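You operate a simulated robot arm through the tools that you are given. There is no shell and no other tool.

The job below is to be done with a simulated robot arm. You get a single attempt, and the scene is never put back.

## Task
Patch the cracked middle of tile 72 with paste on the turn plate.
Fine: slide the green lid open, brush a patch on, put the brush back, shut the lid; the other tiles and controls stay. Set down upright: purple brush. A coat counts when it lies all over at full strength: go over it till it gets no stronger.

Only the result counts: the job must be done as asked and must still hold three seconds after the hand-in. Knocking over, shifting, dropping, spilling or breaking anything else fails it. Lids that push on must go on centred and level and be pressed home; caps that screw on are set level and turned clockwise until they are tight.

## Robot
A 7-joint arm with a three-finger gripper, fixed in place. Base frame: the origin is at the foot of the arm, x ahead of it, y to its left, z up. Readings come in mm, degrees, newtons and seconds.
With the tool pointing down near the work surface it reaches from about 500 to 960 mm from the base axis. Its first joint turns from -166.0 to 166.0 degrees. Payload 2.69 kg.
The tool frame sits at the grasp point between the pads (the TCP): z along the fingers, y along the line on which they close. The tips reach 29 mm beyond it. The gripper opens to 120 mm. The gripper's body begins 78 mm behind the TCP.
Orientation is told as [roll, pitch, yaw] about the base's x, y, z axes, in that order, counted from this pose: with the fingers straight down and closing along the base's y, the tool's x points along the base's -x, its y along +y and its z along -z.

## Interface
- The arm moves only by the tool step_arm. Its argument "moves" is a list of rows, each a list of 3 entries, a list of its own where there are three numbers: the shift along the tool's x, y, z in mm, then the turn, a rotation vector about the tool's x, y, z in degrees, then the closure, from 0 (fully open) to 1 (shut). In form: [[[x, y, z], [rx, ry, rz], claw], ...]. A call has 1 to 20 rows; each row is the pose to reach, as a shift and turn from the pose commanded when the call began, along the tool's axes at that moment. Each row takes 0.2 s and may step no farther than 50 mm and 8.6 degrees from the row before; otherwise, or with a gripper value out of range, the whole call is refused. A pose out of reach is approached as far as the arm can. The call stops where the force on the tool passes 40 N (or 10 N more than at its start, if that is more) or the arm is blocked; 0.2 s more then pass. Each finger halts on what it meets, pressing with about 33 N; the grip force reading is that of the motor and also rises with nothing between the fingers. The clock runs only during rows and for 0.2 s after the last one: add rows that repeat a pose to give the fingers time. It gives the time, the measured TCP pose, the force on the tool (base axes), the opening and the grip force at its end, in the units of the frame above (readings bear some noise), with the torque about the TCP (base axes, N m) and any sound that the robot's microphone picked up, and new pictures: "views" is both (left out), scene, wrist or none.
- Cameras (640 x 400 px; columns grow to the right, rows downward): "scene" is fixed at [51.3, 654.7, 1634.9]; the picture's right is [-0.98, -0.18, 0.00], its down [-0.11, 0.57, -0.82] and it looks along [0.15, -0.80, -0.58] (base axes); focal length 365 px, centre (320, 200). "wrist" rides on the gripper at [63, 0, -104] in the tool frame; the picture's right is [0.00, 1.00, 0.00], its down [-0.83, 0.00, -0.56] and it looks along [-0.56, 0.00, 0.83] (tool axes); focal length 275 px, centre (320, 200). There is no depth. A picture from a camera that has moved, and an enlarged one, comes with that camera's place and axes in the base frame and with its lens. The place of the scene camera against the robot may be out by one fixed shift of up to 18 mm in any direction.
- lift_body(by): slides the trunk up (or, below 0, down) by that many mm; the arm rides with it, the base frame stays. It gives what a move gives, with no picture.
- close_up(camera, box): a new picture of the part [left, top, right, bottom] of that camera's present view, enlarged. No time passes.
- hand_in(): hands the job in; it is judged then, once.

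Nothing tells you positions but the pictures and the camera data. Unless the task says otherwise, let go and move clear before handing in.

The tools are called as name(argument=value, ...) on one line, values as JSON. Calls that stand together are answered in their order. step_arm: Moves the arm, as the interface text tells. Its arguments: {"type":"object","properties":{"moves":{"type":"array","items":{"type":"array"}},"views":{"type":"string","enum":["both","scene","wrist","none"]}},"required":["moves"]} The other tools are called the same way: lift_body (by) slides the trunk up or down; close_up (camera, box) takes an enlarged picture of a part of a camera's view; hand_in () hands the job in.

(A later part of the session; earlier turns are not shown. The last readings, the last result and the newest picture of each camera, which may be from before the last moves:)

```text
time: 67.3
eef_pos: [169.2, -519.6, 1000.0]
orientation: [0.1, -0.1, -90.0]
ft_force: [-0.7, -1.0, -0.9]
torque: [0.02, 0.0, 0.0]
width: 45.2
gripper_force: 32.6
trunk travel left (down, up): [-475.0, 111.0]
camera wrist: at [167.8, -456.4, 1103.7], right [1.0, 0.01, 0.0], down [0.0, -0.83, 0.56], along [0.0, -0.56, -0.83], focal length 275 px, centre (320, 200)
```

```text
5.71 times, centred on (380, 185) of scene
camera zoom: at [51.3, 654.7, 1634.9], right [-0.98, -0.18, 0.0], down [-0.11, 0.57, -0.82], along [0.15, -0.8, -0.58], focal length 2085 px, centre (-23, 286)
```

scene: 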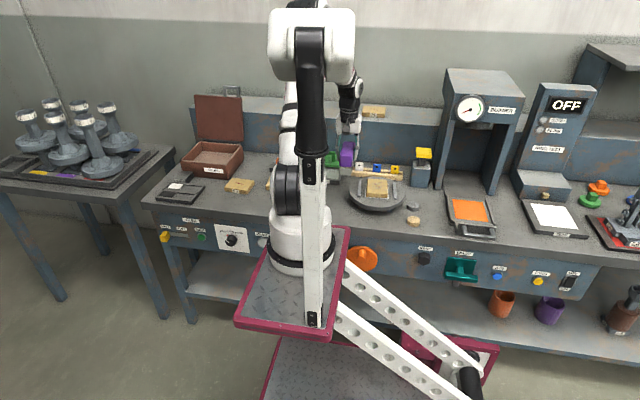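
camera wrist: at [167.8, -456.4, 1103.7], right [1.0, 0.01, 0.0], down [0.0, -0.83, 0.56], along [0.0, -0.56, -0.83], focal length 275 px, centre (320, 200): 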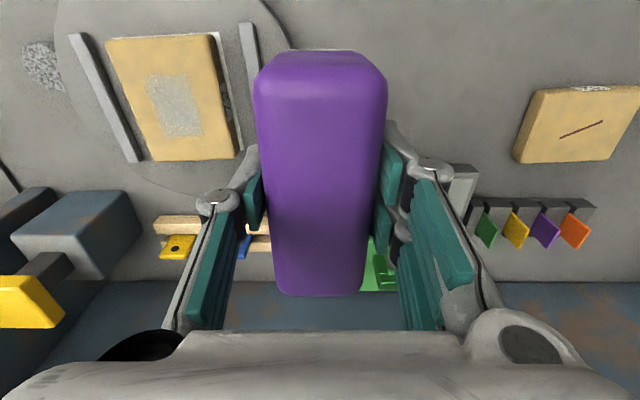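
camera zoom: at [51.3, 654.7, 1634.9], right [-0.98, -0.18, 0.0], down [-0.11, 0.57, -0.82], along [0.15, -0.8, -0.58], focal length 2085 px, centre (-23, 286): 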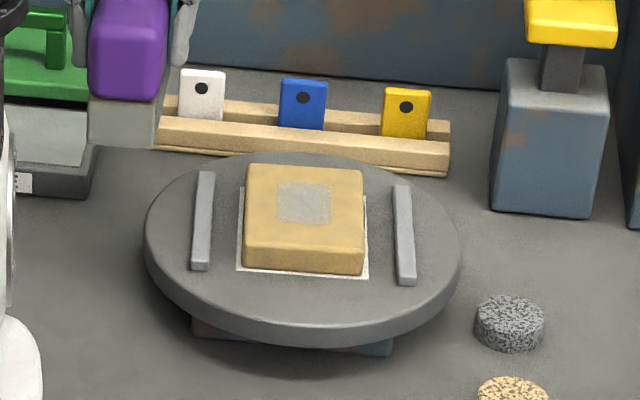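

The patch is now a clear rectangle of about 42×50 mm over the crack, still a bit speckled. I'll make more passes and compare.

step_arm(moves=[[[0, -40, 0], [0, 0, 0], 0.85], [[0, -80, 0], [0, 0, 0], 0.85], [[0, -120, 0], [0, 0, 0], 0.85], [[0, -120, 25], [0, 0, 0], 0.85], [[0, -120, 45], [0, 0, 0], 0.85], [[0, -120, 56], [0, 0, 0], 0.85], [[0, -120, 59], [0, 0, 0], 0.85], [[0, -120, 60], [0, 0, 0], 0.85], [[0, -120, 60], [0, 0, 0], 0.85]], views="none")

```text
time: 69.3
eef_pos: [49.5, -520.4, 940.7]
orientation: [0.1, -0.2, -90.0]
ft_force: [-0.2, 0.7, -0.1]
torque: [0.08, 0.05, 0.0]
width: 45.8
gripper_force: 33.1
trunk travel left (down, up): [-475.0, 111.0]
```

step_arm(moves=[[[0, 0, 1], [0, 0, 0], 0.85], [[0, 0, 1], [0, 0, 0], 0.85]], views="none")

```text
time: 69.9
eef_pos: [50.4, -521.5, 939.2]
orientation: [0.1, -0.3, -90.0]
ft_force: [2.3, 3.5, 16.3]
torque: [0.4, -0.09, -0.03]
width: 45.5
gripper_force: 32.5
trunk travel left (down, up): [-475.0, 111.0]
```

step_arm(moves=[[[0, 4, 0.3], [0, 0, 0], 0.85], [[0, 8, 0.3], [0, 0, 0], 0.85], [[0, 4, 0.3], [0, 0, 0], 0.85], [[0, 0, 0.3], [0, 0, 0], 0.85], [[0, -4, 0.3], [0, 0, 0], 0.85], [[0, -8, 0.3], [0, 0, 0], 0.85], [[0, -4, 0.3], [0, 0, 0], 0.85], [[0, 0, 0.3], [0, 0, 0], 0.85], [[0, 4, 0.3], [0, 0, 0], 0.85], [[0, 8, 0.3], [0, 0, 0], 0.85], [[0, 4, 0.3], [0, 0, 0], 0.85], [[0, 0, 0.3], [0, 0, 0], 0.85], [[0, -4, 0.3], [0, 0, 0], 0.85], [[0, -8, 0.3], [0, 0, 0], 0.85], [[0, -4, 0.3], [0, 0, 0], 0.85], [[0, 0, 0.3], [0, 0, 0], 0.85]], views="none")

step_arm(moves=[[[0, 0, -20], [0, 0, 0], 0.85], [[0, 10, -45], [0, 0, 0], 0.85], [[0, 50, -60], [0, 0, 0], 0.85], [[0, 90, -60], [0, 0, 0], 0.85], [[0, 120, -60], [0, 0, 0], 0.85], [[0, 120, -60], [0, 0, 0], 0.85]], views="wrist")

close_up(camera="wrist", box=[60, 20, 300, 200])

close_up(camera="scene", box=[330, 150, 430, 220])

```text
time: 73.3
eef_pos: [49.3, -520.7, 937.8]
orientation: [0.0, -0.1, -90.0]
ft_force: [-2.2, 0.0, 3.0]
torque: [-0.24, 0.07, -0.12]
width: 45.3
gripper_force: 33.3
trunk travel left (down, up): [-475.0, 111.0]
```

```text
time: 74.7
eef_pos: [168.9, -520.0, 999.8]
orientation: [0.1, -0.3, -90.0]
ft_force: [0.2, -0.4, -0.6]
torque: [0.0, 0.01, 0.03]
width: 45.6
gripper_force: 33.2
trunk travel left (down, up): [-475.0, 111.0]
camera wrist: at [168.2, -457.7, 1103.6], right [1.0, 0.01, 0.0], down [0.0, -0.83, 0.56], along [0.0, -0.56, -0.83], focal length 275 px, centre (320, 200)
```

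wrist: 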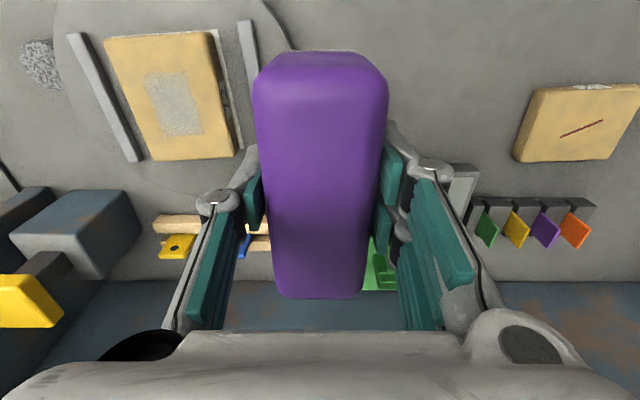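

```text
2.22 times, centred on (180, 110) of wrist
camera zoom: at [168.2, -457.7, 1103.6], right [1.0, 0.01, 0.0], down [0.0, -0.83, 0.56], along [0.0, -0.56, -0.83], focal length 612 px, centre (631, 400)
```

zoom: 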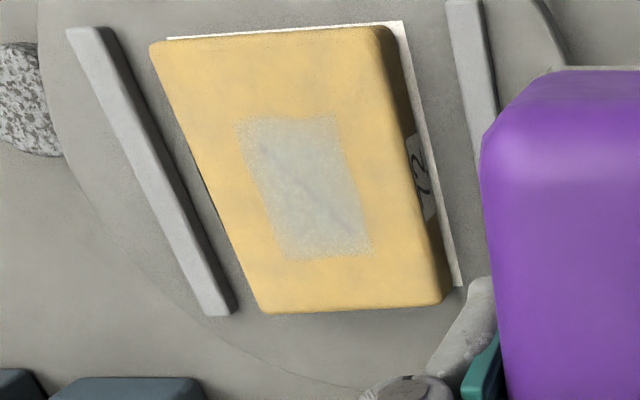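

```text
5.71 times, centred on (380, 185) of scene
camera zoom: at [51.3, 654.7, 1634.9], right [-0.98, -0.18, 0.0], down [-0.11, 0.57, -0.82], along [0.15, -0.8, -0.58], focal length 2085 px, centre (-23, 286)
```

zoom: 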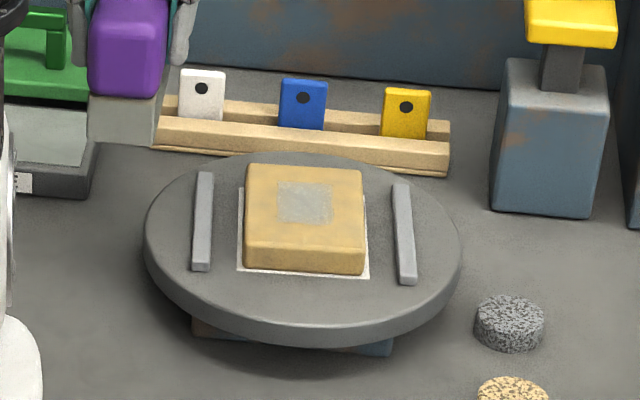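

close_up(camera="wrist", box=[135, 55, 215, 125])

close_up(camera="scene", box=[368, 176, 396, 194])

close_up(camera="scene", box=[330, 135, 370, 185])

```text
5.71 times, centred on (175, 90) of wrist
camera zoom: at [168.2, -457.7, 1103.6], right [1.0, 0.01, 0.0], down [0.0, -0.83, 0.56], along [0.0, -0.56, -0.83], focal length 1573 px, centre (1149, 829)
```

zoom: 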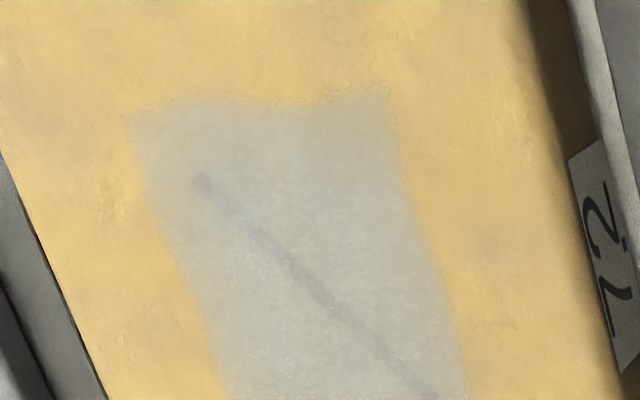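

```text
16.00 times, centred on (382, 185) of scene
camera zoom: at [51.3, 654.7, 1634.9], right [-0.98, -0.18, 0.0], down [-0.11, 0.57, -0.82], along [0.15, -0.8, -0.58], focal length 5839 px, centre (-672, 440)
```

zoom: 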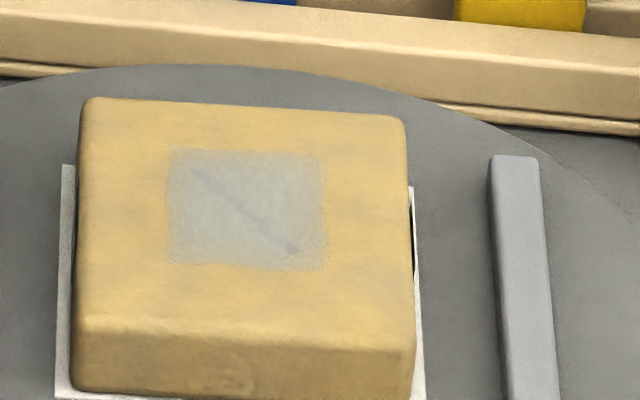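

```text
8.00 times, centred on (350, 160) of scene
camera zoom: at [51.3, 654.7, 1634.9], right [-0.98, -0.18, 0.0], down [-0.11, 0.57, -0.82], along [0.15, -0.8, -0.58], focal length 2919 px, centre (80, 520)
```

zoom: 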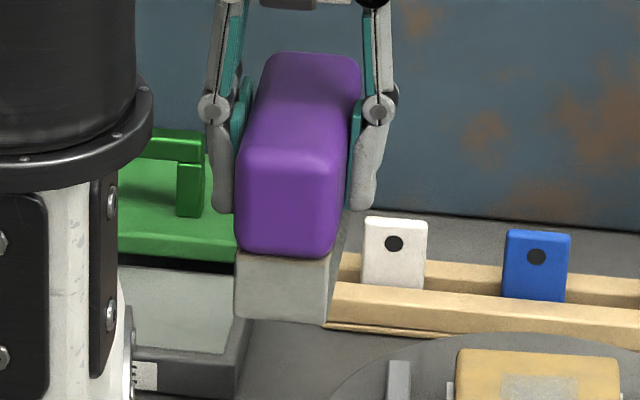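

The coat still looks slightly see-through. To be sure the brush isn't just running dry, I'll reload it and go over the patch again.

step_arm(moves=[[[-11.4, 10, 0], [0, 0, -8.2], 0.85], [[-22.7, 20, 0], [0, 0, -16.4], 0.85], [[-34.1, 30, 0], [0, 0, -24.5], 0.85], [[-45.5, 40, 0], [0, 0, -32.7], 0.85], [[-56.8, 50, 0], [0, 0, -40.9], 0.85], [[-68.2, 60, 0], [0, 0, -49.1], 0.85], [[-79.5, 70, 0], [0, 0, -57.3], 0.85], [[-90.9, 80, 0], [0, 0, -65.5], 0.85], [[-102.3, 90, 0], [0, 0, -73.6], 0.85], [[-113.6, 100, 0], [0, 0, -81.8], 0.85], [[-125, 111, 0], [0, 0, -90], 0.85], [[-125, 111, 30], [0, 0, -90], 0.85], [[-125, 111, 65], [0, 0, -90], 0.85], [[-125, 111, 90], [0, 0, -90], 0.85], [[-125, 111, 98], [0, 0, -90], 0.85], [[-125, 111, 98], [0, 0, -90], 0.85]], views="wrist")

```text
time: 78.1
eef_pos: [282.5, -647.0, 901.6]
orientation: [-0.3, -0.1, 0.1]
ft_force: [-0.7, 0.0, -1.1]
torque: [0.01, 0.05, 0.0]
width: 45.2
gripper_force: 32.5
trunk travel left (down, up): [-475.0, 111.0]
camera wrist: at [217.7, -647.0, 1005.4], right [-0.01, 1.0, 0.0], down [0.83, 0.01, 0.56], along [0.56, 0.0, -0.83], focal length 275 px, centre (320, 200)
```

wrist: 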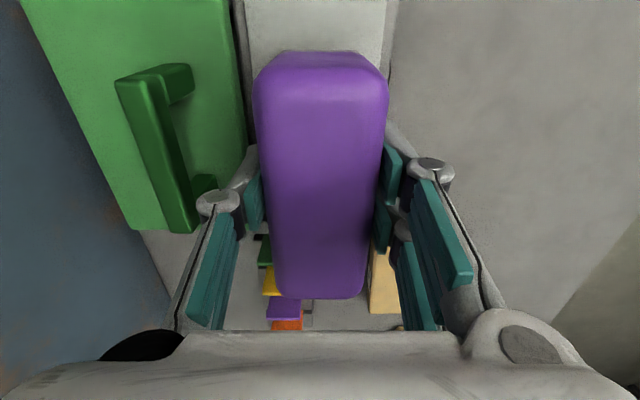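

step_arm(moves=[[[0, 1, 4], [0, 0, 0], 0.85], [[0, 1, 6], [0, 0, 0], 0.85], [[0, 1, 6], [0, 0, 0], 0.85]], views="none")

step_arm(moves=[[[0, 0, 1], [0, 0, 0], 0.85], [[0, 0, 1.5], [0, 0, 0], 0.85], [[0, 0, 1.5], [0, 0, 0], 0.85]], views="none")

```text
time: 78.9
eef_pos: [281.7, -645.1, 896.4]
orientation: [-0.2, -0.2, 0.1]
ft_force: [-0.6, -0.4, -1.8]
torque: [0.01, 0.02, -0.03]
width: 45.2
gripper_force: 32.9
trunk travel left (down, up): [-475.0, 111.0]
```

```text
time: 79.7
eef_pos: [281.5, -644.4, 893.7]
orientation: [-0.2, -0.1, 0.1]
ft_force: [0.3, -0.4, -1.9]
torque: [-0.01, 0.0, -0.03]
width: 45.6
gripper_force: 32.9
trunk travel left (down, up): [-475.0, 111.0]
```

step_arm(moves=[[[0, 0, 1], [0, 0, 0], 0.85], [[0, 0, 2], [0, 0, 0], 0.85], [[0, 0, 2], [0, 0, 0], 0.85]], views="none")

```text
time: 80.5
eef_pos: [281.0, -646.5, 891.8]
orientation: [-0.2, -0.1, 0.1]
ft_force: [-0.2, -0.3, -0.7]
torque: [0.03, -0.01, 0.02]
width: 45.5
gripper_force: 33.5
trunk travel left (down, up): [-475.0, 111.0]
```

step_arm(moves=[[[0, 0, 1], [0, 0, 0], 0.85], [[0, 0, 1.5], [0, 0, 0], 0.85], [[0, 0, 1.5], [0, 0, 0], 0.85]], views="none")

```text
time: 81.3
eef_pos: [281.2, -644.9, 891.9]
orientation: [-0.3, -0.1, 0.1]
ft_force: [1.0, 0.8, 12.7]
torque: [0.28, -0.52, 0.0]
width: 45.4
gripper_force: 32.6
trunk travel left (down, up): [-475.0, 111.0]
```

step_arm(moves=[[[0, 0, 0.5], [0, 0, 0], 0.85], [[5, 0, 0.5], [0, 0, 0], 0.85], [[10, 0, 0.5], [0, 0, 0], 0.85], [[5, 0, 0.5], [0, 0, 0], 0.85], [[0, 0, 0.5], [0, 0, 0], 0.85], [[-5, 0, 0.5], [0, 0, 0], 0.85], [[-10, 0, 0.5], [0, 0, 0], 0.85], [[-5, 0, 0.5], [0, 0, 0], 0.85], [[0, 0, 0.5], [0, 0, 0], 0.85], [[0, 0, 0.5], [0, 0, 0], 0.85]], views="none")

step_arm(moves=[[[0, 0, -20], [0, 0, 0], 0.85], [[0, 0, -50], [0, 0, 0], 0.85], [[0, 0, -95], [0, 0, 0], 0.85], [[20.9, 11.4, -95], [0, 0, 8.2], 0.85], [[41.8, 22.7, -95], [0, 0, 16.4], 0.85], [[62.7, 34.1, -95], [0, 0, 24.5], 0.85], [[83.6, 45.5, -95], [0, 0, 32.7], 0.85], [[104.5, 56.8, -95], [0, 0, 40.9], 0.85], [[125.5, 68.2, -95], [0, 0, 49.1], 0.85], [[146.4, 79.5, -95], [0, 0, 57.3], 0.85], [[167.3, 90.9, -95], [0, 0, 65.5], 0.85], [[188.2, 102.3, -95], [0, 0, 73.6], 0.85], [[209.1, 113.6, -95], [0, 0, 81.8], 0.85], [[231, 125, -95], [0, 0, 90], 0.85], [[231, 125, -70], [0, 0, 90], 0.85], [[231, 125, -55], [0, 0, 90], 0.85], [[231, 125, -50], [0, 0, 90], 0.85], [[231, 125, -50], [0, 0, 90], 0.85]], views="wrist")

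```text
time: 83.5
eef_pos: [283.5, -643.8, 890.7]
orientation: [-0.2, -0.2, 0.1]
ft_force: [7.5, 0.0, 21.1]
torque: [-0.05, -0.68, 0.01]
width: 45.8
gripper_force: 32.7
trunk travel left (down, up): [-475.0, 111.0]
```

```text
time: 87.3
eef_pos: [47.4, -521.1, 939.1]
orientation: [0.3, -0.1, -90.0]
ft_force: [-1.4, -0.1, -1.9]
torque: [-0.02, 0.03, 0.01]
width: 45.2
gripper_force: 33.2
trunk travel left (down, up): [-475.0, 111.0]
camera wrist: at [47.3, -457.6, 1042.7], right [1.0, 0.01, 0.0], down [0.0, -0.83, 0.56], along [0.0, -0.56, -0.83], focal length 275 px, centre (320, 200)
```

wrist: 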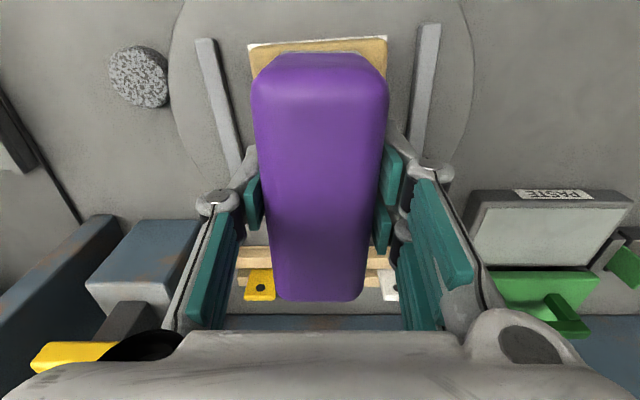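

step_arm(moves=[[[0, 2, 1], [0, 0, 0], 0.85], [[0, 2, 2], [0, 0, 0], 0.85], [[0, 2, 2], [0, 0, 0], 0.85]], views="none")

```text
time: 88.1
eef_pos: [51.3, -521.3, 937.7]
orientation: [0.1, -0.2, -89.9]
ft_force: [0.6, -0.3, -0.3]
torque: [-0.03, 0.04, 0.03]
width: 45.5
gripper_force: 32.8
trunk travel left (down, up): [-475.0, 111.0]
```

step_arm(moves=[[[0, 0, 0.8], [0, 0, 0], 0.85], [[0, 0, 1.5], [0, 0, 0], 0.85], [[0, 0, 1.5], [0, 0, 0], 0.85]], views="none")

```text
time: 88.9
eef_pos: [52.0, -520.8, 936.5]
orientation: [0.0, -0.3, -89.9]
ft_force: [0.9, 2.6, 25.1]
torque: [0.23, -0.06, -0.06]
width: 45.9
gripper_force: 32.7
trunk travel left (down, up): [-475.0, 111.0]
```

step_arm(moves=[[[0, 4, 0], [0, 0, 0], 0.85], [[0, 7, 0], [0, 0, 0], 0.85], [[0, 3, 0], [0, 0, 0], 0.85], [[0, -1, 0], [0, 0, 0], 0.85], [[0, -5, 0], [0, 0, 0], 0.85], [[0, -9, 0], [0, 0, 0], 0.85], [[0, -5, 0], [0, 0, 0], 0.85], [[0, -1, 0.2], [0, 0, 0], 0.85], [[0, 3, 0.2], [0, 0, 0], 0.85], [[0, 7, 0.2], [0, 0, 0], 0.85], [[0, 3, 0.2], [0, 0, 0], 0.85], [[0, -1, 0.3], [0, 0, 0], 0.85], [[0, -5, 0.3], [0, 0, 0], 0.85], [[0, -9, 0.3], [0, 0, 0], 0.85], [[0, -5, 0.4], [0, 0, 0], 0.85], [[0, -1, 0.4], [0, 0, 0], 0.85]], views="none")

step_arm(moves=[[[0, 4, 0.3], [0, 0, 0], 0.85], [[0, 8, 0.3], [0, 0, 0], 0.85], [[0, 4, 0.4], [0, 0, 0], 0.85], [[0, 0, 0.4], [0, 0, 0], 0.85], [[0, -4, 0.5], [0, 0, 0], 0.85], [[0, -8, 0.5], [0, 0, 0], 0.85], [[0, -4, 0.6], [0, 0, 0], 0.85], [[0, 0, 0.6], [0, 0, 0], 0.85], [[6, 0, 0.6], [0, 0, 0], 0.85], [[0, 0, 0.7], [0, 0, 0], 0.85], [[-6, 0, 0.7], [0, 0, 0], 0.85], [[0, 0, 0.7], [0, 0, 0], 0.85]], views="none")

step_arm(moves=[[[0, 0, -20], [0, 0, 0], 0.85], [[0, 10, -45], [0, 0, 0], 0.85], [[0, 50, -60], [0, 0, 0], 0.85], [[0, 90, -60], [0, 0, 0], 0.85], [[0, 120, -60], [0, 0, 0], 0.85], [[0, 120, -60], [0, 0, 0], 0.85]], views="wrist")

close_up(camera="wrist", box=[60, 20, 300, 200])

close_up(camera="scene", box=[368, 176, 396, 194])

close_up(camera="wrist", box=[135, 55, 215, 125])

```text
time: 92.3
eef_pos: [49.8, -519.7, 935.9]
orientation: [0.0, -0.1, -90.0]
ft_force: [-5.5, 0.0, 10.7]
torque: [-0.11, 0.26, -0.08]
width: 45.5
gripper_force: 33.3
trunk travel left (down, up): [-475.0, 111.0]
```

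```text
time: 94.9
eef_pos: [51.6, -522.1, 933.9]
orientation: [0.0, -0.3, -89.9]
ft_force: [-0.2, -5.5, 11.1]
torque: [0.26, -0.07, -0.03]
width: 45.4
gripper_force: 33.2
trunk travel left (down, up): [-475.0, 111.0]
```

```text
time: 96.3
eef_pos: [170.1, -521.7, 994.2]
orientation: [0.1, -0.2, -89.9]
ft_force: [0.1, -0.2, -2.0]
torque: [-0.01, 0.01, 0.03]
width: 45.4
gripper_force: 33.0
trunk travel left (down, up): [-475.0, 111.0]
camera wrist: at [168.2, -457.9, 1098.8], right [1.0, 0.01, 0.0], down [0.0, -0.83, 0.56], along [0.0, -0.56, -0.83], focal length 275 px, centre (320, 200)
```

wrist: 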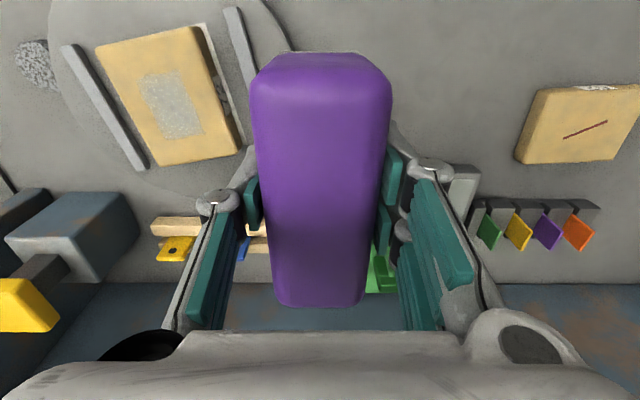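

```text
2.22 times, centred on (180, 110) of wrist
camera zoom: at [168.2, -457.9, 1098.8], right [1.0, 0.01, 0.0], down [0.0, -0.83, 0.56], along [0.0, -0.56, -0.83], focal length 612 px, centre (631, 400)
```

zoom: 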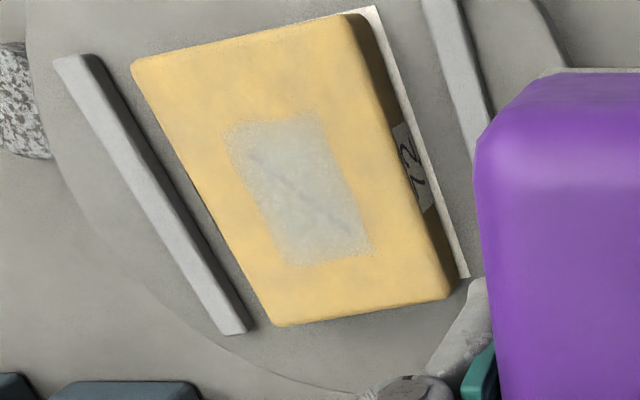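

```text
16.00 times, centred on (382, 185) of scene
camera zoom: at [51.3, 654.7, 1634.9], right [-0.98, -0.18, 0.0], down [-0.11, 0.57, -0.82], along [0.15, -0.8, -0.58], focal length 5839 px, centre (-672, 440)
```

zoom: 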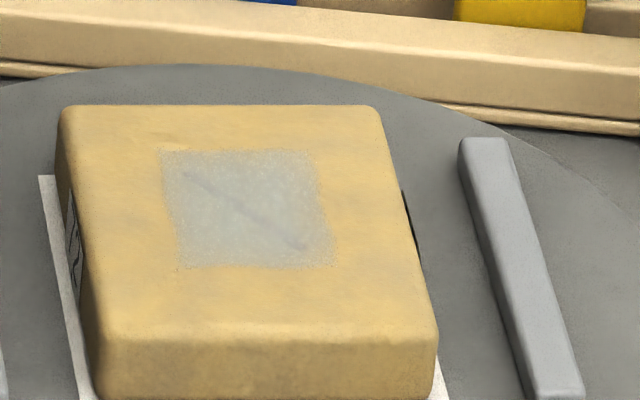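

```text
5.71 times, centred on (175, 90) of wrist
camera zoom: at [168.2, -457.9, 1098.8], right [1.0, 0.01, 0.0], down [0.0, -0.83, 0.56], along [0.0, -0.56, -0.83], focal length 1573 px, centre (1149, 829)
```

zoom: 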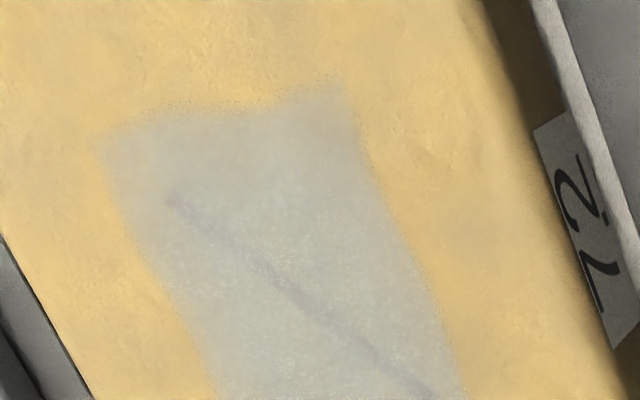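

After reloading and 28 more strokes the coat looks no different, so it has reached full strength. The plate has drifted about 9° with the strokes, so I'll set the brush in line with the tile, press lightly and turn both back to square.

step_arm(moves=[[[0, -40, 0], [0, 0, -4], 0.85], [[0, -80, 0], [0, 0, -9], 0.85], [[0, -120, 0], [0, 0, -9], 0.85], [[0, -120, 25], [0, 0, -9], 0.85], [[0, -120, 45], [0, 0, -9], 0.85], [[0, -120, 56], [0, 0, -9], 0.85], [[0, -120, 59.5], [0, 0, -9], 0.85], [[0, -120, 59.5], [0, 0, -9], 0.85]], views="wrist")

```text
time: 98.1
eef_pos: [50.5, -519.1, 935.9]
orientation: [0.0, -0.3, -81.0]
ft_force: [0.2, 0.0, -2.0]
torque: [0.03, -0.02, 0.02]
width: 45.5
gripper_force: 33.1
trunk travel left (down, up): [-475.0, 111.0]
camera wrist: at [39.6, -457.0, 1040.1], right [0.99, 0.16, 0.0], down [0.13, -0.82, 0.56], along [0.09, -0.55, -0.83], focal length 275 px, centre (320, 200)
```

wrist: 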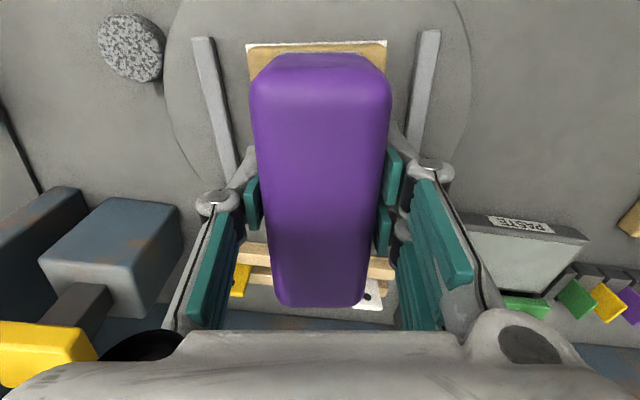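

step_arm(moves=[[[0, 0, 1], [0, 0, 0], 0.85], [[0, 0, 1.5], [0, 0, 0], 0.85], [[0, 0, 1.5], [0, 0, 0], 0.85]], views="none")

```text
time: 98.9
eef_pos: [50.7, -518.7, 934.2]
orientation: [0.0, -0.2, -80.9]
ft_force: [1.8, 3.5, 12.5]
torque: [0.92, -0.08, -0.01]
width: 45.4
gripper_force: 32.9
trunk travel left (down, up): [-475.0, 111.0]
```

step_arm(moves=[[[0, 0, 0.3], [0, 0, 1], 0.85], [[0, 0, 0.3], [0, 0, 2.5], 0.85], [[0, 0, 0.3], [0, 0, 4], 0.85], [[0, 0, 0.3], [0, 0, 5.5], 0.85], [[0, 0, 0.3], [0, 0, 7], 0.85], [[0, 0, 0.3], [0, 0, 8.5], 0.85], [[0, 0, 0.3], [0, 0, 10], 0.85], [[0, 0, 0.3], [0, 0, 10], 0.85]], views="wrist")

```text
time: 100.7
eef_pos: [52.3, -520.9, 933.9]
orientation: [0.0, -0.3, -91.0]
ft_force: [-3.2, 0.0, 9.0]
torque: [-0.05, 0.29, 0.0]
width: 45.2
gripper_force: 33.3
trunk travel left (down, up): [-475.0, 111.0]
camera wrist: at [50.6, -457.1, 1038.4], right [1.0, -0.01, 0.0], down [-0.01, -0.83, 0.56], along [-0.01, -0.56, -0.83], focal length 275 px, centre (320, 200)
```

wrist: 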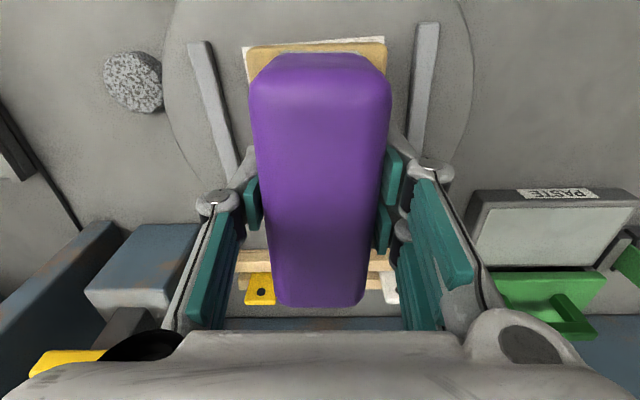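

step_arm(moves=[[[0, 0, -20], [0, 0, 0], 0.85], [[0, 10, -45], [0, 0, 0], 0.85], [[0, 50, -65], [0, 0, 0], 0.85], [[0, 90, -65], [0, 0, 0], 0.85], [[0, 120, -65], [0, 0, 0], 0.85], [[0, 120, -65], [0, 0, 0], 0.85]], views="wrist")

close_up(camera="wrist", box=[60, 20, 300, 200])

close_up(camera="scene", box=[330, 150, 430, 220])

```text
time: 102.1
eef_pos: [171.3, -522.6, 998.6]
orientation: [0.0, -0.2, -90.9]
ft_force: [-0.4, -0.2, -1.2]
torque: [0.0, 0.02, 0.01]
width: 45.6
gripper_force: 32.8
trunk travel left (down, up): [-475.0, 111.0]
camera wrist: at [171.5, -459.3, 1102.7], right [1.0, -0.01, 0.0], down [-0.01, -0.83, 0.56], along [-0.01, -0.56, -0.83], focal length 275 px, centre (320, 200)
```

wrist: 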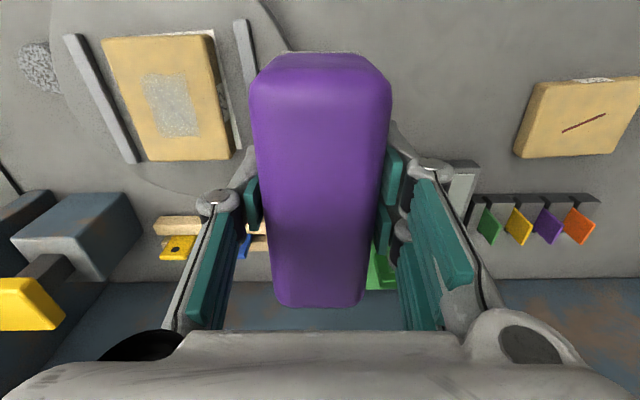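

```text
2.22 times, centred on (180, 110) of wrist
camera zoom: at [171.5, -459.3, 1102.7], right [1.0, -0.01, 0.0], down [-0.01, -0.83, 0.56], along [-0.01, -0.56, -0.83], focal length 612 px, centre (631, 400)
```

zoom: 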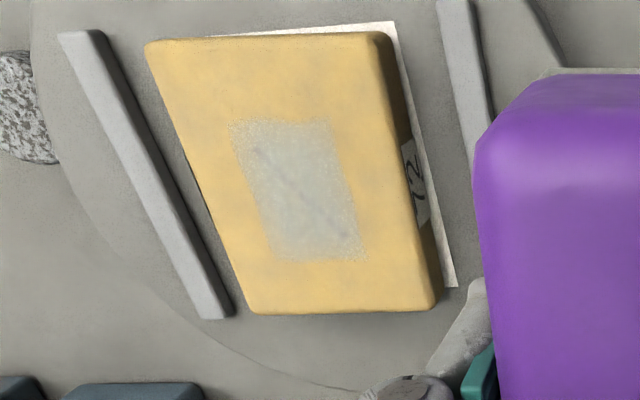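

```text
5.71 times, centred on (380, 185) of scene
camera zoom: at [51.3, 654.7, 1634.9], right [-0.98, -0.18, 0.0], down [-0.11, 0.57, -0.82], along [0.15, -0.8, -0.58], focal length 2085 px, centre (-23, 286)
```

zoom: 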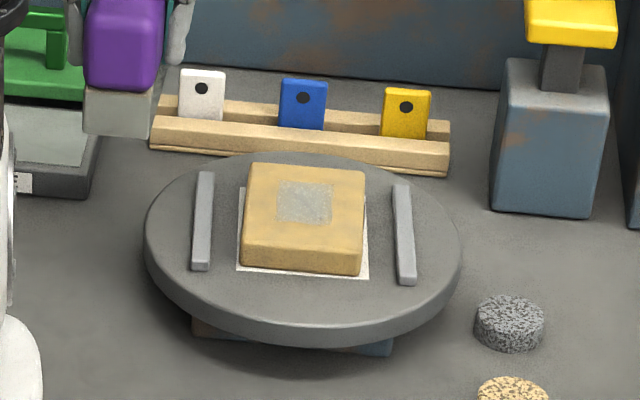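

close_up(camera="wrist", box=[130, 62, 210, 142])

close_up(camera="scene", box=[374, 179, 392, 192])

```text
5.00 times, centred on (170, 102) of wrist
camera zoom: at [171.5, -459.3, 1102.7], right [1.0, -0.01, 0.0], down [-0.01, -0.83, 0.56], along [-0.01, -0.56, -0.83], focal length 1376 px, centre (1070, 690)
```

zoom: 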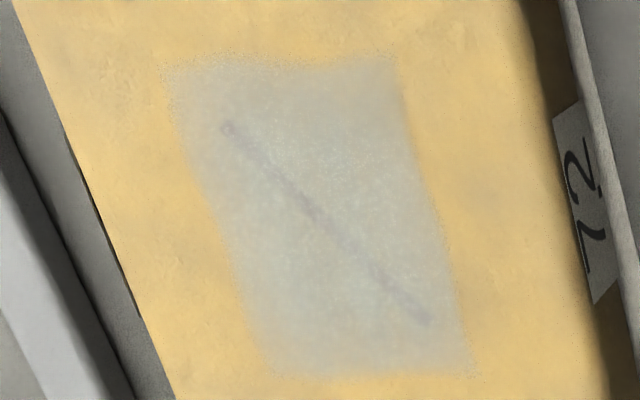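

```text
16.00 times, centred on (383, 186) of scene
camera zoom: at [51.3, 654.7, 1634.9], right [-0.98, -0.18, 0.0], down [-0.11, 0.57, -0.82], along [0.15, -0.8, -0.58], focal length 5839 px, centre (-688, 432)
```

zoom: 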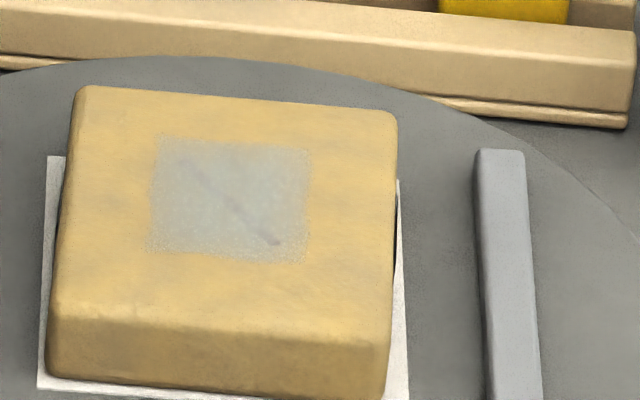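

The coat is even over the whole patch and no longer changing. I'll now take the brush back to its place at (275.5, -469.5) and set it upright on its bristles.

step_arm(moves=[[[4.6, 8.6, 0], [0, 0, -7.58], 0.85], [[9.1, 17.2, 0], [0, 0, -15.15], 0.85], [[13.7, 25.9, 0], [0, 0, -22.73], 0.85], [[18.2, 34.5, 0], [0, 0, -30.3], 0.85], [[22.8, 43.1, 0], [0, 0, -37.9], 0.85], [[27.4, 51.7, 0], [0, 0, -45.45], 0.85], [[31.9, 60.3, 0], [0, 0, -53], 0.85], [[36.5, 68.9, 0], [0, 0, -60.6], 0.85], [[41, 77.6, 0], [0, 0, -68.2], 0.85], [[45.6, 86.2, 0], [0, 0, -75.75], 0.85], [[50.1, 94.8, 0], [0, 0, -83.3], 0.85], [[54.7, 103.4, 0], [0, 0, -90.9], 0.85], [[54.7, 103.4, 40], [0, 0, -90.9], 0.85], [[54.7, 103.4, 80], [0, 0, -90.9], 0.85], [[54.7, 103.4, 110], [0, 0, -90.9], 0.85], [[54.7, 103.4, 110], [0, 0, -90.9], 0.85]], views="both")

```text
time: 105.5
eef_pos: [277.0, -468.9, 886.4]
orientation: [-0.2, -0.2, 0.0]
ft_force: [0.5, -0.8, -2.0]
torque: [0.0, 0.01, 0.01]
width: 45.5
gripper_force: 33.1
trunk travel left (down, up): [-475.0, 111.0]
camera wrist: at [213.0, -468.8, 991.6], right [0.0, 1.0, 0.0], down [0.83, 0.0, 0.56], along [0.56, 0.0, -0.83], focal length 275 px, centre (320, 200)
```

scene: 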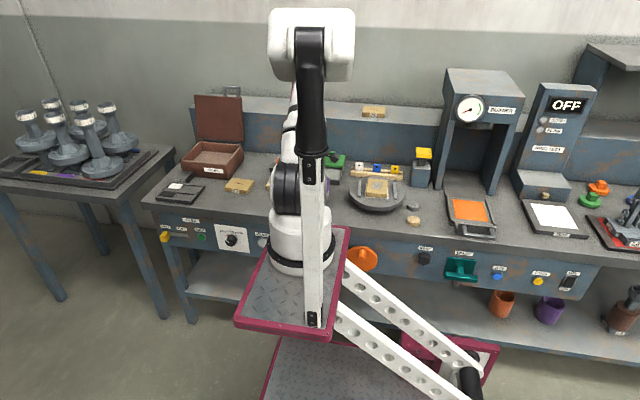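
wrist: 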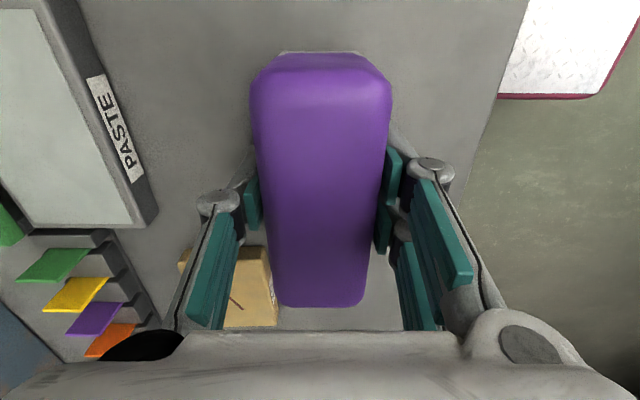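

step_arm(moves=[[[2.5, -0.8, 6], [0, 0, 0], 0.85], [[2.5, -0.8, 12], [0, 0, 0], 0.85], [[2.5, -0.8, 17], [0, 0, 0], 0.85], [[2.5, -0.8, 17], [0, 0, 0], 0.85]], views="none")

step_arm(moves=[[[0, 0, 1.5], [0, 0, 0], 0.85], [[0, 0, 3], [0, 0, 0], 0.85], [[0, 0, 3], [0, 0, 0], 0.85]], views="none")

```text
time: 106.5
eef_pos: [272.9, -469.5, 870.8]
orientation: [-0.1, 0.0, -0.1]
ft_force: [0.6, -0.2, -1.6]
torque: [0.04, 0.02, 0.01]
width: 45.6
gripper_force: 33.2
trunk travel left (down, up): [-475.0, 111.0]
```

```text
time: 107.3
eef_pos: [272.9, -470.3, 869.3]
orientation: [-0.1, 0.0, 0.0]
ft_force: [-1.3, -0.6, -2.7]
torque: [0.02, 0.0, -0.01]
width: 45.7
gripper_force: 33.6
trunk travel left (down, up): [-475.0, 111.0]
```

step_arm(moves=[[[0, 0, 1], [0, 0, 0], 0.85], [[0, 0, 2], [0, 0, 0], 0.85], [[0, 0, 2], [0, 0, 0], 0.85]], views="none")

step_arm(moves=[[[0, 0, 1], [0, 0, 0], 0.85], [[0, 0, 1.5], [0, 0, 0], 0.85], [[0, 0, 1.5], [0, 0, 0], 0.85]], views="none")

```text
time: 108.1
eef_pos: [273.4, -469.9, 867.5]
orientation: [-0.2, -0.2, 0.1]
ft_force: [0.4, 0.4, -2.4]
torque: [-0.01, 0.05, -0.01]
width: 45.4
gripper_force: 32.7
trunk travel left (down, up): [-475.0, 111.0]
```

```text
time: 108.9
eef_pos: [272.4, -470.8, 866.0]
orientation: [-0.2, 0.0, -0.1]
ft_force: [0.7, 0.3, -2.8]
torque: [0.0, 0.0, 0.01]
width: 46.0
gripper_force: 32.5
trunk travel left (down, up): [-475.0, 111.0]
```

step_arm(moves=[[[0, 0, 1], [0, 0, 0], 0.85], [[0, 0, 1.5], [0, 0, 0], 0.85], [[0, 0, 1.5], [0, 0, 0], 0.85]], views="none")

step_arm(moves=[[[0, 0, 0.8], [0, 0, 0], 0.85], [[0, 0, 0.8], [0, 0, 0], 0.85]], views="none")

```text
time: 109.7
eef_pos: [272.7, -469.6, 863.4]
orientation: [-0.1, -0.1, 0.1]
ft_force: [0.0, -0.4, -1.6]
torque: [0.0, -0.02, 0.04]
width: 45.6
gripper_force: 33.8
trunk travel left (down, up): [-475.0, 111.0]
```

```text
time: 110.3
eef_pos: [272.2, -470.6, 863.5]
orientation: [-0.2, -0.1, 0.0]
ft_force: [0.6, 0.7, -1.7]
torque: [0.0, 0.01, 0.03]
width: 45.8
gripper_force: 33.1
trunk travel left (down, up): [-475.0, 111.0]
```

step_arm(moves=[[[-1, 0, 1], [0, 0, 0], 0.85], [[-1, 0, 1], [0, 0, 0], 0.85]], views="none")

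step_arm(moves=[[[0, 0, 1], [0, 0, 0], 0.85], [[0, 0, 1], [0, 0, 0], 0.85]], views="none")

```text
time: 110.9
eef_pos: [273.6, -471.1, 861.7]
orientation: [-0.2, -0.1, -0.2]
ft_force: [-5.1, 2.2, 11.3]
torque: [0.38, -0.38, 0.19]
width: 45.4
gripper_force: 32.9
trunk travel left (down, up): [-475.0, 111.0]
```

```text
time: 111.5
eef_pos: [273.7, -471.2, 862.5]
orientation: [-0.3, -0.1, -0.2]
ft_force: [-7.8, -0.6, 21.3]
torque: [0.08, 0.02, -0.04]
width: 45.5
gripper_force: 33.3
trunk travel left (down, up): [-475.0, 111.0]
```

The brush is standing on the bench. I'll ease off and release it.

step_arm(moves=[[[0, 0, -1.2], [0, 0, 0], 0.85], [[0, 0, -1.2], [0, 0, 0], 0.6], [[0, 0, -1.2], [0, 0, 0], 0.5], [[0, 0, -1.2], [0, 0, 0], 0.35], [[0, 0, -1.2], [0, 0, 0], 0.2], [[0, 0, -1.2], [0, 0, 0], 0.2]], views="wrist")

```text
time: 112.9
eef_pos: [275.0, -470.0, 862.7]
orientation: [-0.2, -0.1, 0.0]
ft_force: [-0.1, 0.1, 0.0]
torque: [0.01, 0.0, 0.03]
width: 96.0
gripper_force: 0.0
trunk travel left (down, up): [-475.0, 111.0]
camera wrist: at [210.3, -470.6, 967.2], right [0.0, 1.0, 0.0], down [0.83, 0.01, 0.56], along [0.56, 0.0, -0.83], focal length 275 px, centre (320, 200)
```

wrist: 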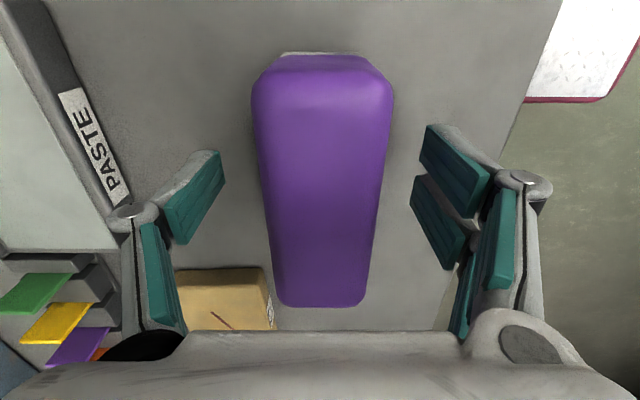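

step_arm(moves=[[[0, 0, -20], [0, 0, 0], 0.2], [[0, 0, -50], [0, 0, 0], 0.2], [[0, 0, -90], [0, 0, 0], 0.2], [[0, 0, -130], [0, 0, 0], 0.2], [[0, 0, -141], [0, 0, 0], 0.2], [[0, 0, -141], [0, 0, 0], 0.2]], views="wrist")

close_up(camera="wrist", box=[220, 20, 420, 170])

```text
time: 114.3
eef_pos: [274.5, -469.5, 1001.9]
orientation: [-0.2, -0.2, 0.0]
ft_force: [0.0, 0.4, -0.1]
torque: [0.0, 0.02, 0.0]
width: 95.9
gripper_force: 0.1
trunk travel left (down, up): [-475.0, 111.0]
camera wrist: at [210.9, -469.3, 1106.5], right [0.0, 1.0, 0.0], down [0.83, 0.01, 0.56], along [0.56, 0.0, -0.83], focal length 275 px, centre (320, 200)
```

wrist: 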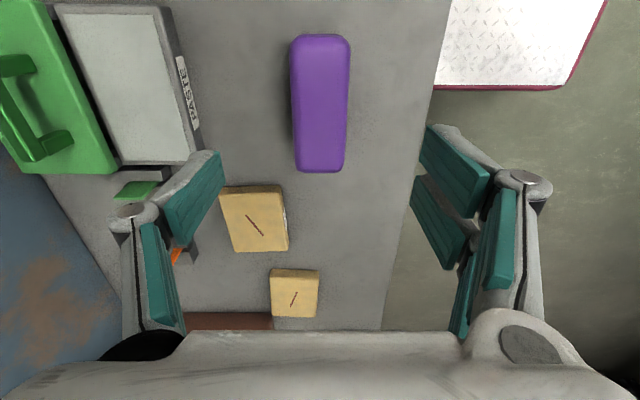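

```text
2.67 times, centred on (320, 95) of wrist
camera zoom: at [210.9, -469.3, 1106.5], right [0.0, 1.0, 0.0], down [0.83, 0.01, 0.56], along [0.56, 0.0, -0.83], focal length 734 px, centre (320, 480)
```

zoom: 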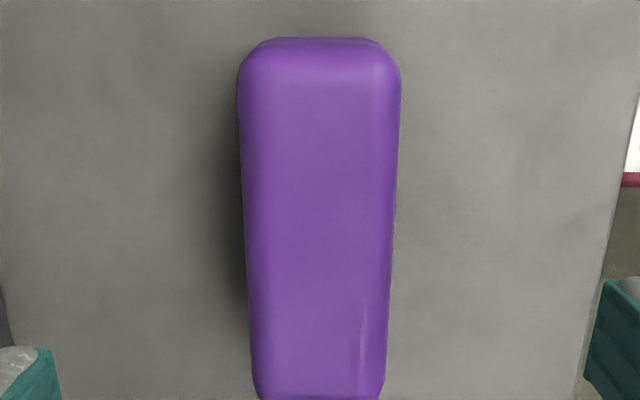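

The brush is back within about 1 mm of its original spot and stands upright. Next I'll go to the lid handle (now at y≈-724) to slide it shut.

step_arm(moves=[[[-2, -42, 0], [0, 0, 0], 0.4], [[-4, -84, 0], [0, 0, 0], 0.6], [[-6, -126, 0], [0, 0, 0], 0.65], [[-8, -168, 0], [0, 0, 0], 0.65], [[-10, -210, 0], [0, 0, 0], 0.65], [[-10, -254, 0], [0, 0, 0], 0.65], [[-10, -254, 30], [0, 0, 0], 0.65], [[-10, -254, 60], [0, 0, 0], 0.65], [[-10, -254, 60], [0, 0, 0], 0.65]], views="wrist")

close_up(camera="wrist", box=[160, 20, 480, 240])

```text
time: 116.3
eef_pos: [283.3, -721.7, 943.0]
orientation: [-0.2, -0.1, 0.0]
ft_force: [0.2, -0.2, -0.2]
torque: [0.0, 0.03, 0.0]
width: 42.2
gripper_force: 0.0
trunk travel left (down, up): [-475.0, 111.0]
camera wrist: at [218.0, -721.9, 1047.2], right [0.0, 1.0, 0.0], down [0.83, 0.0, 0.56], along [0.56, 0.0, -0.83], focal length 275 px, centre (320, 200)
```

wrist: 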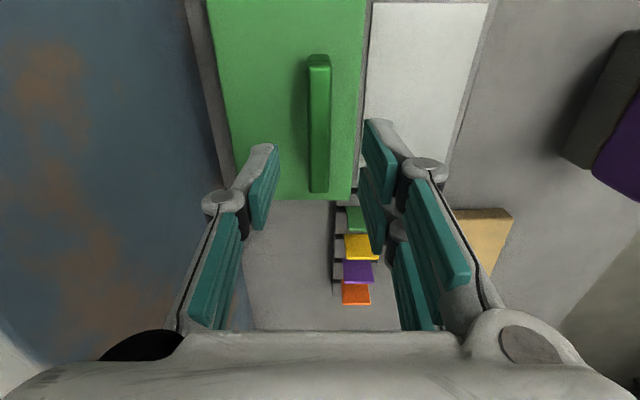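

```text
1.82 times, centred on (320, 130) of wrist
camera zoom: at [218.0, -721.9, 1047.2], right [0.0, 1.0, 0.0], down [0.83, 0.0, 0.56], along [0.56, 0.0, -0.83], focal length 500 px, centre (320, 327)
```

zoom: 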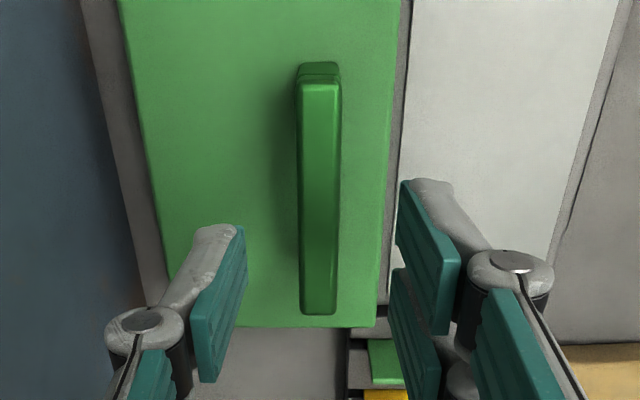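

step_arm(moves=[[[0, 0, 25], [0, 0, 0], 0.65], [[0, 0, 45], [0, 0, 0], 0.65], [[0, 0, 60], [0, 0, 0], 0.65], [[0, 0, 70], [0, 0, 0], 0.65], [[0, 0, 70], [0, 0, 0], 0.65], [[0, 0, 70], [0, 0, 0], 0.8], [[0, 0, 70], [0, 0, 0], 0.9], [[0, 0, 70], [0, 0, 0], 0.96], [[0, 0, 70], [0, 0, 0], 0.96]], views="wrist")

```text
time: 118.3
eef_pos: [282.9, -723.9, 873.1]
orientation: [-0.2, -0.1, 0.0]
ft_force: [0.3, 0.5, -1.4]
torque: [0.04, 0.04, 0.14]
width: 12.1
gripper_force: 38.7
trunk travel left (down, up): [-475.0, 111.0]
camera wrist: at [218.8, -723.6, 977.7], right [0.0, 1.0, 0.0], down [0.83, 0.01, 0.56], along [0.56, 0.0, -0.83], focal length 275 px, centre (320, 200)
```

wrist: 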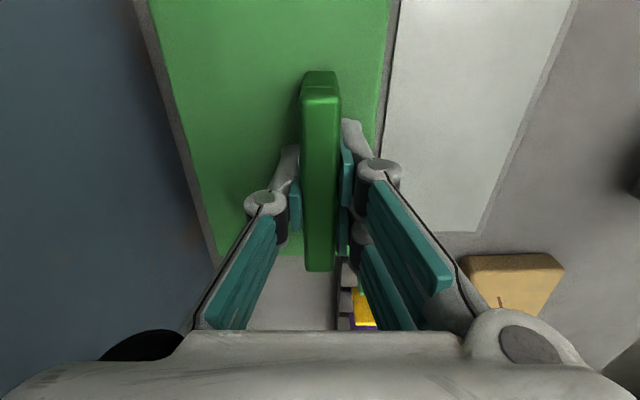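

step_arm(moves=[[[0, 8, 0], [0, 0, 0], 0.96], [[0, 16, 0], [0, 0, 0], 0.96], [[0, 24, 0], [0, 0, 0], 0.96], [[0, 32, 0], [0, 0, 0], 0.96], [[0, 40, 0], [0, 0, 0], 0.96], [[0, 48, 0], [0, 0, 0], 0.96], [[0, 56, 0], [0, 0, 0], 0.96], [[0, 64, 0], [0, 0, 0], 0.96], [[0, 72, 0], [0, 0, 0], 0.96], [[0, 80, 0], [0, 0, 0], 0.96], [[0, 86, 0], [0, 0, 0], 0.96], [[0, 86, 0], [0, 0, 0], 0.96]], views="wrist")

```text
time: 120.9
eef_pos: [283.9, -638.7, 873.4]
orientation: [-0.2, 0.0, 0.0]
ft_force: [-11.9, -0.1, 0.4]
torque: [0.0, 0.07, 0.64]
width: 12.3
gripper_force: 39.2
trunk travel left (down, up): [-475.0, 111.0]
camera wrist: at [219.0, -638.1, 977.8], right [0.0, 1.0, 0.0], down [0.83, 0.0, 0.56], along [0.56, 0.0, -0.83], focal length 275 px, centre (320, 200)
```

wrist: 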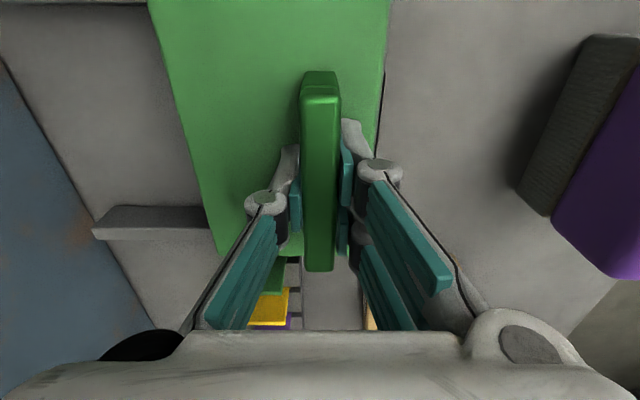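

step_arm(moves=[[[0.5, 3, 0], [0, 0, 0], 0.96], [[0.5, 6, 0], [0, 0, 0], 0.96], [[0.5, 8, 0], [0, 0, 0], 0.96], [[0.5, 8, 0], [0, 0, 0], 0.96]], views="none")

step_arm(moves=[[[0, 1, 0], [0, 0, 0], 0.96], [[0, 1.5, 0], [0, 0, 0], 0.96], [[0, 1.5, 0], [0, 0, 0], 0.96]], views="wrist")

```text
time: 121.9
eef_pos: [283.7, -630.2, 873.2]
orientation: [-0.1, -0.1, 0.0]
ft_force: [-11.3, -3.5, -6.7]
torque: [0.0, 0.29, 0.32]
width: 11.9
gripper_force: 39.2
trunk travel left (down, up): [-475.0, 111.0]
```

```text
time: 122.7
eef_pos: [283.3, -628.9, 873.0]
orientation: [-0.2, -0.1, 0.0]
ft_force: [-6.5, -17.3, -16.4]
torque: [0.16, 0.12, 0.24]
width: 12.3
gripper_force: 38.9
trunk travel left (down, up): [-475.0, 111.0]
camera wrist: at [218.9, -629.6, 977.7], right [0.0, 1.0, 0.0], down [0.83, 0.01, 0.56], along [0.56, 0.0, -0.83], focal length 275 px, centre (320, 200)
```

wrist: 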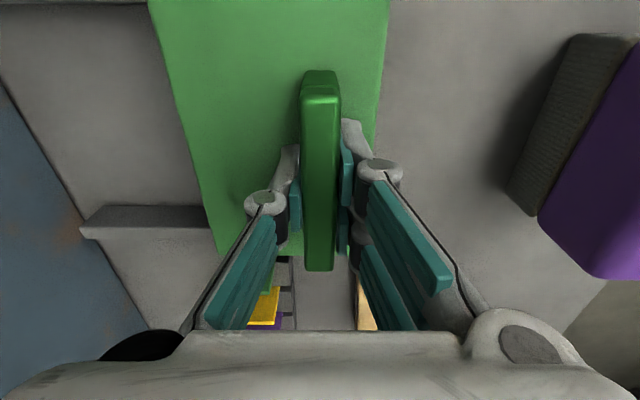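

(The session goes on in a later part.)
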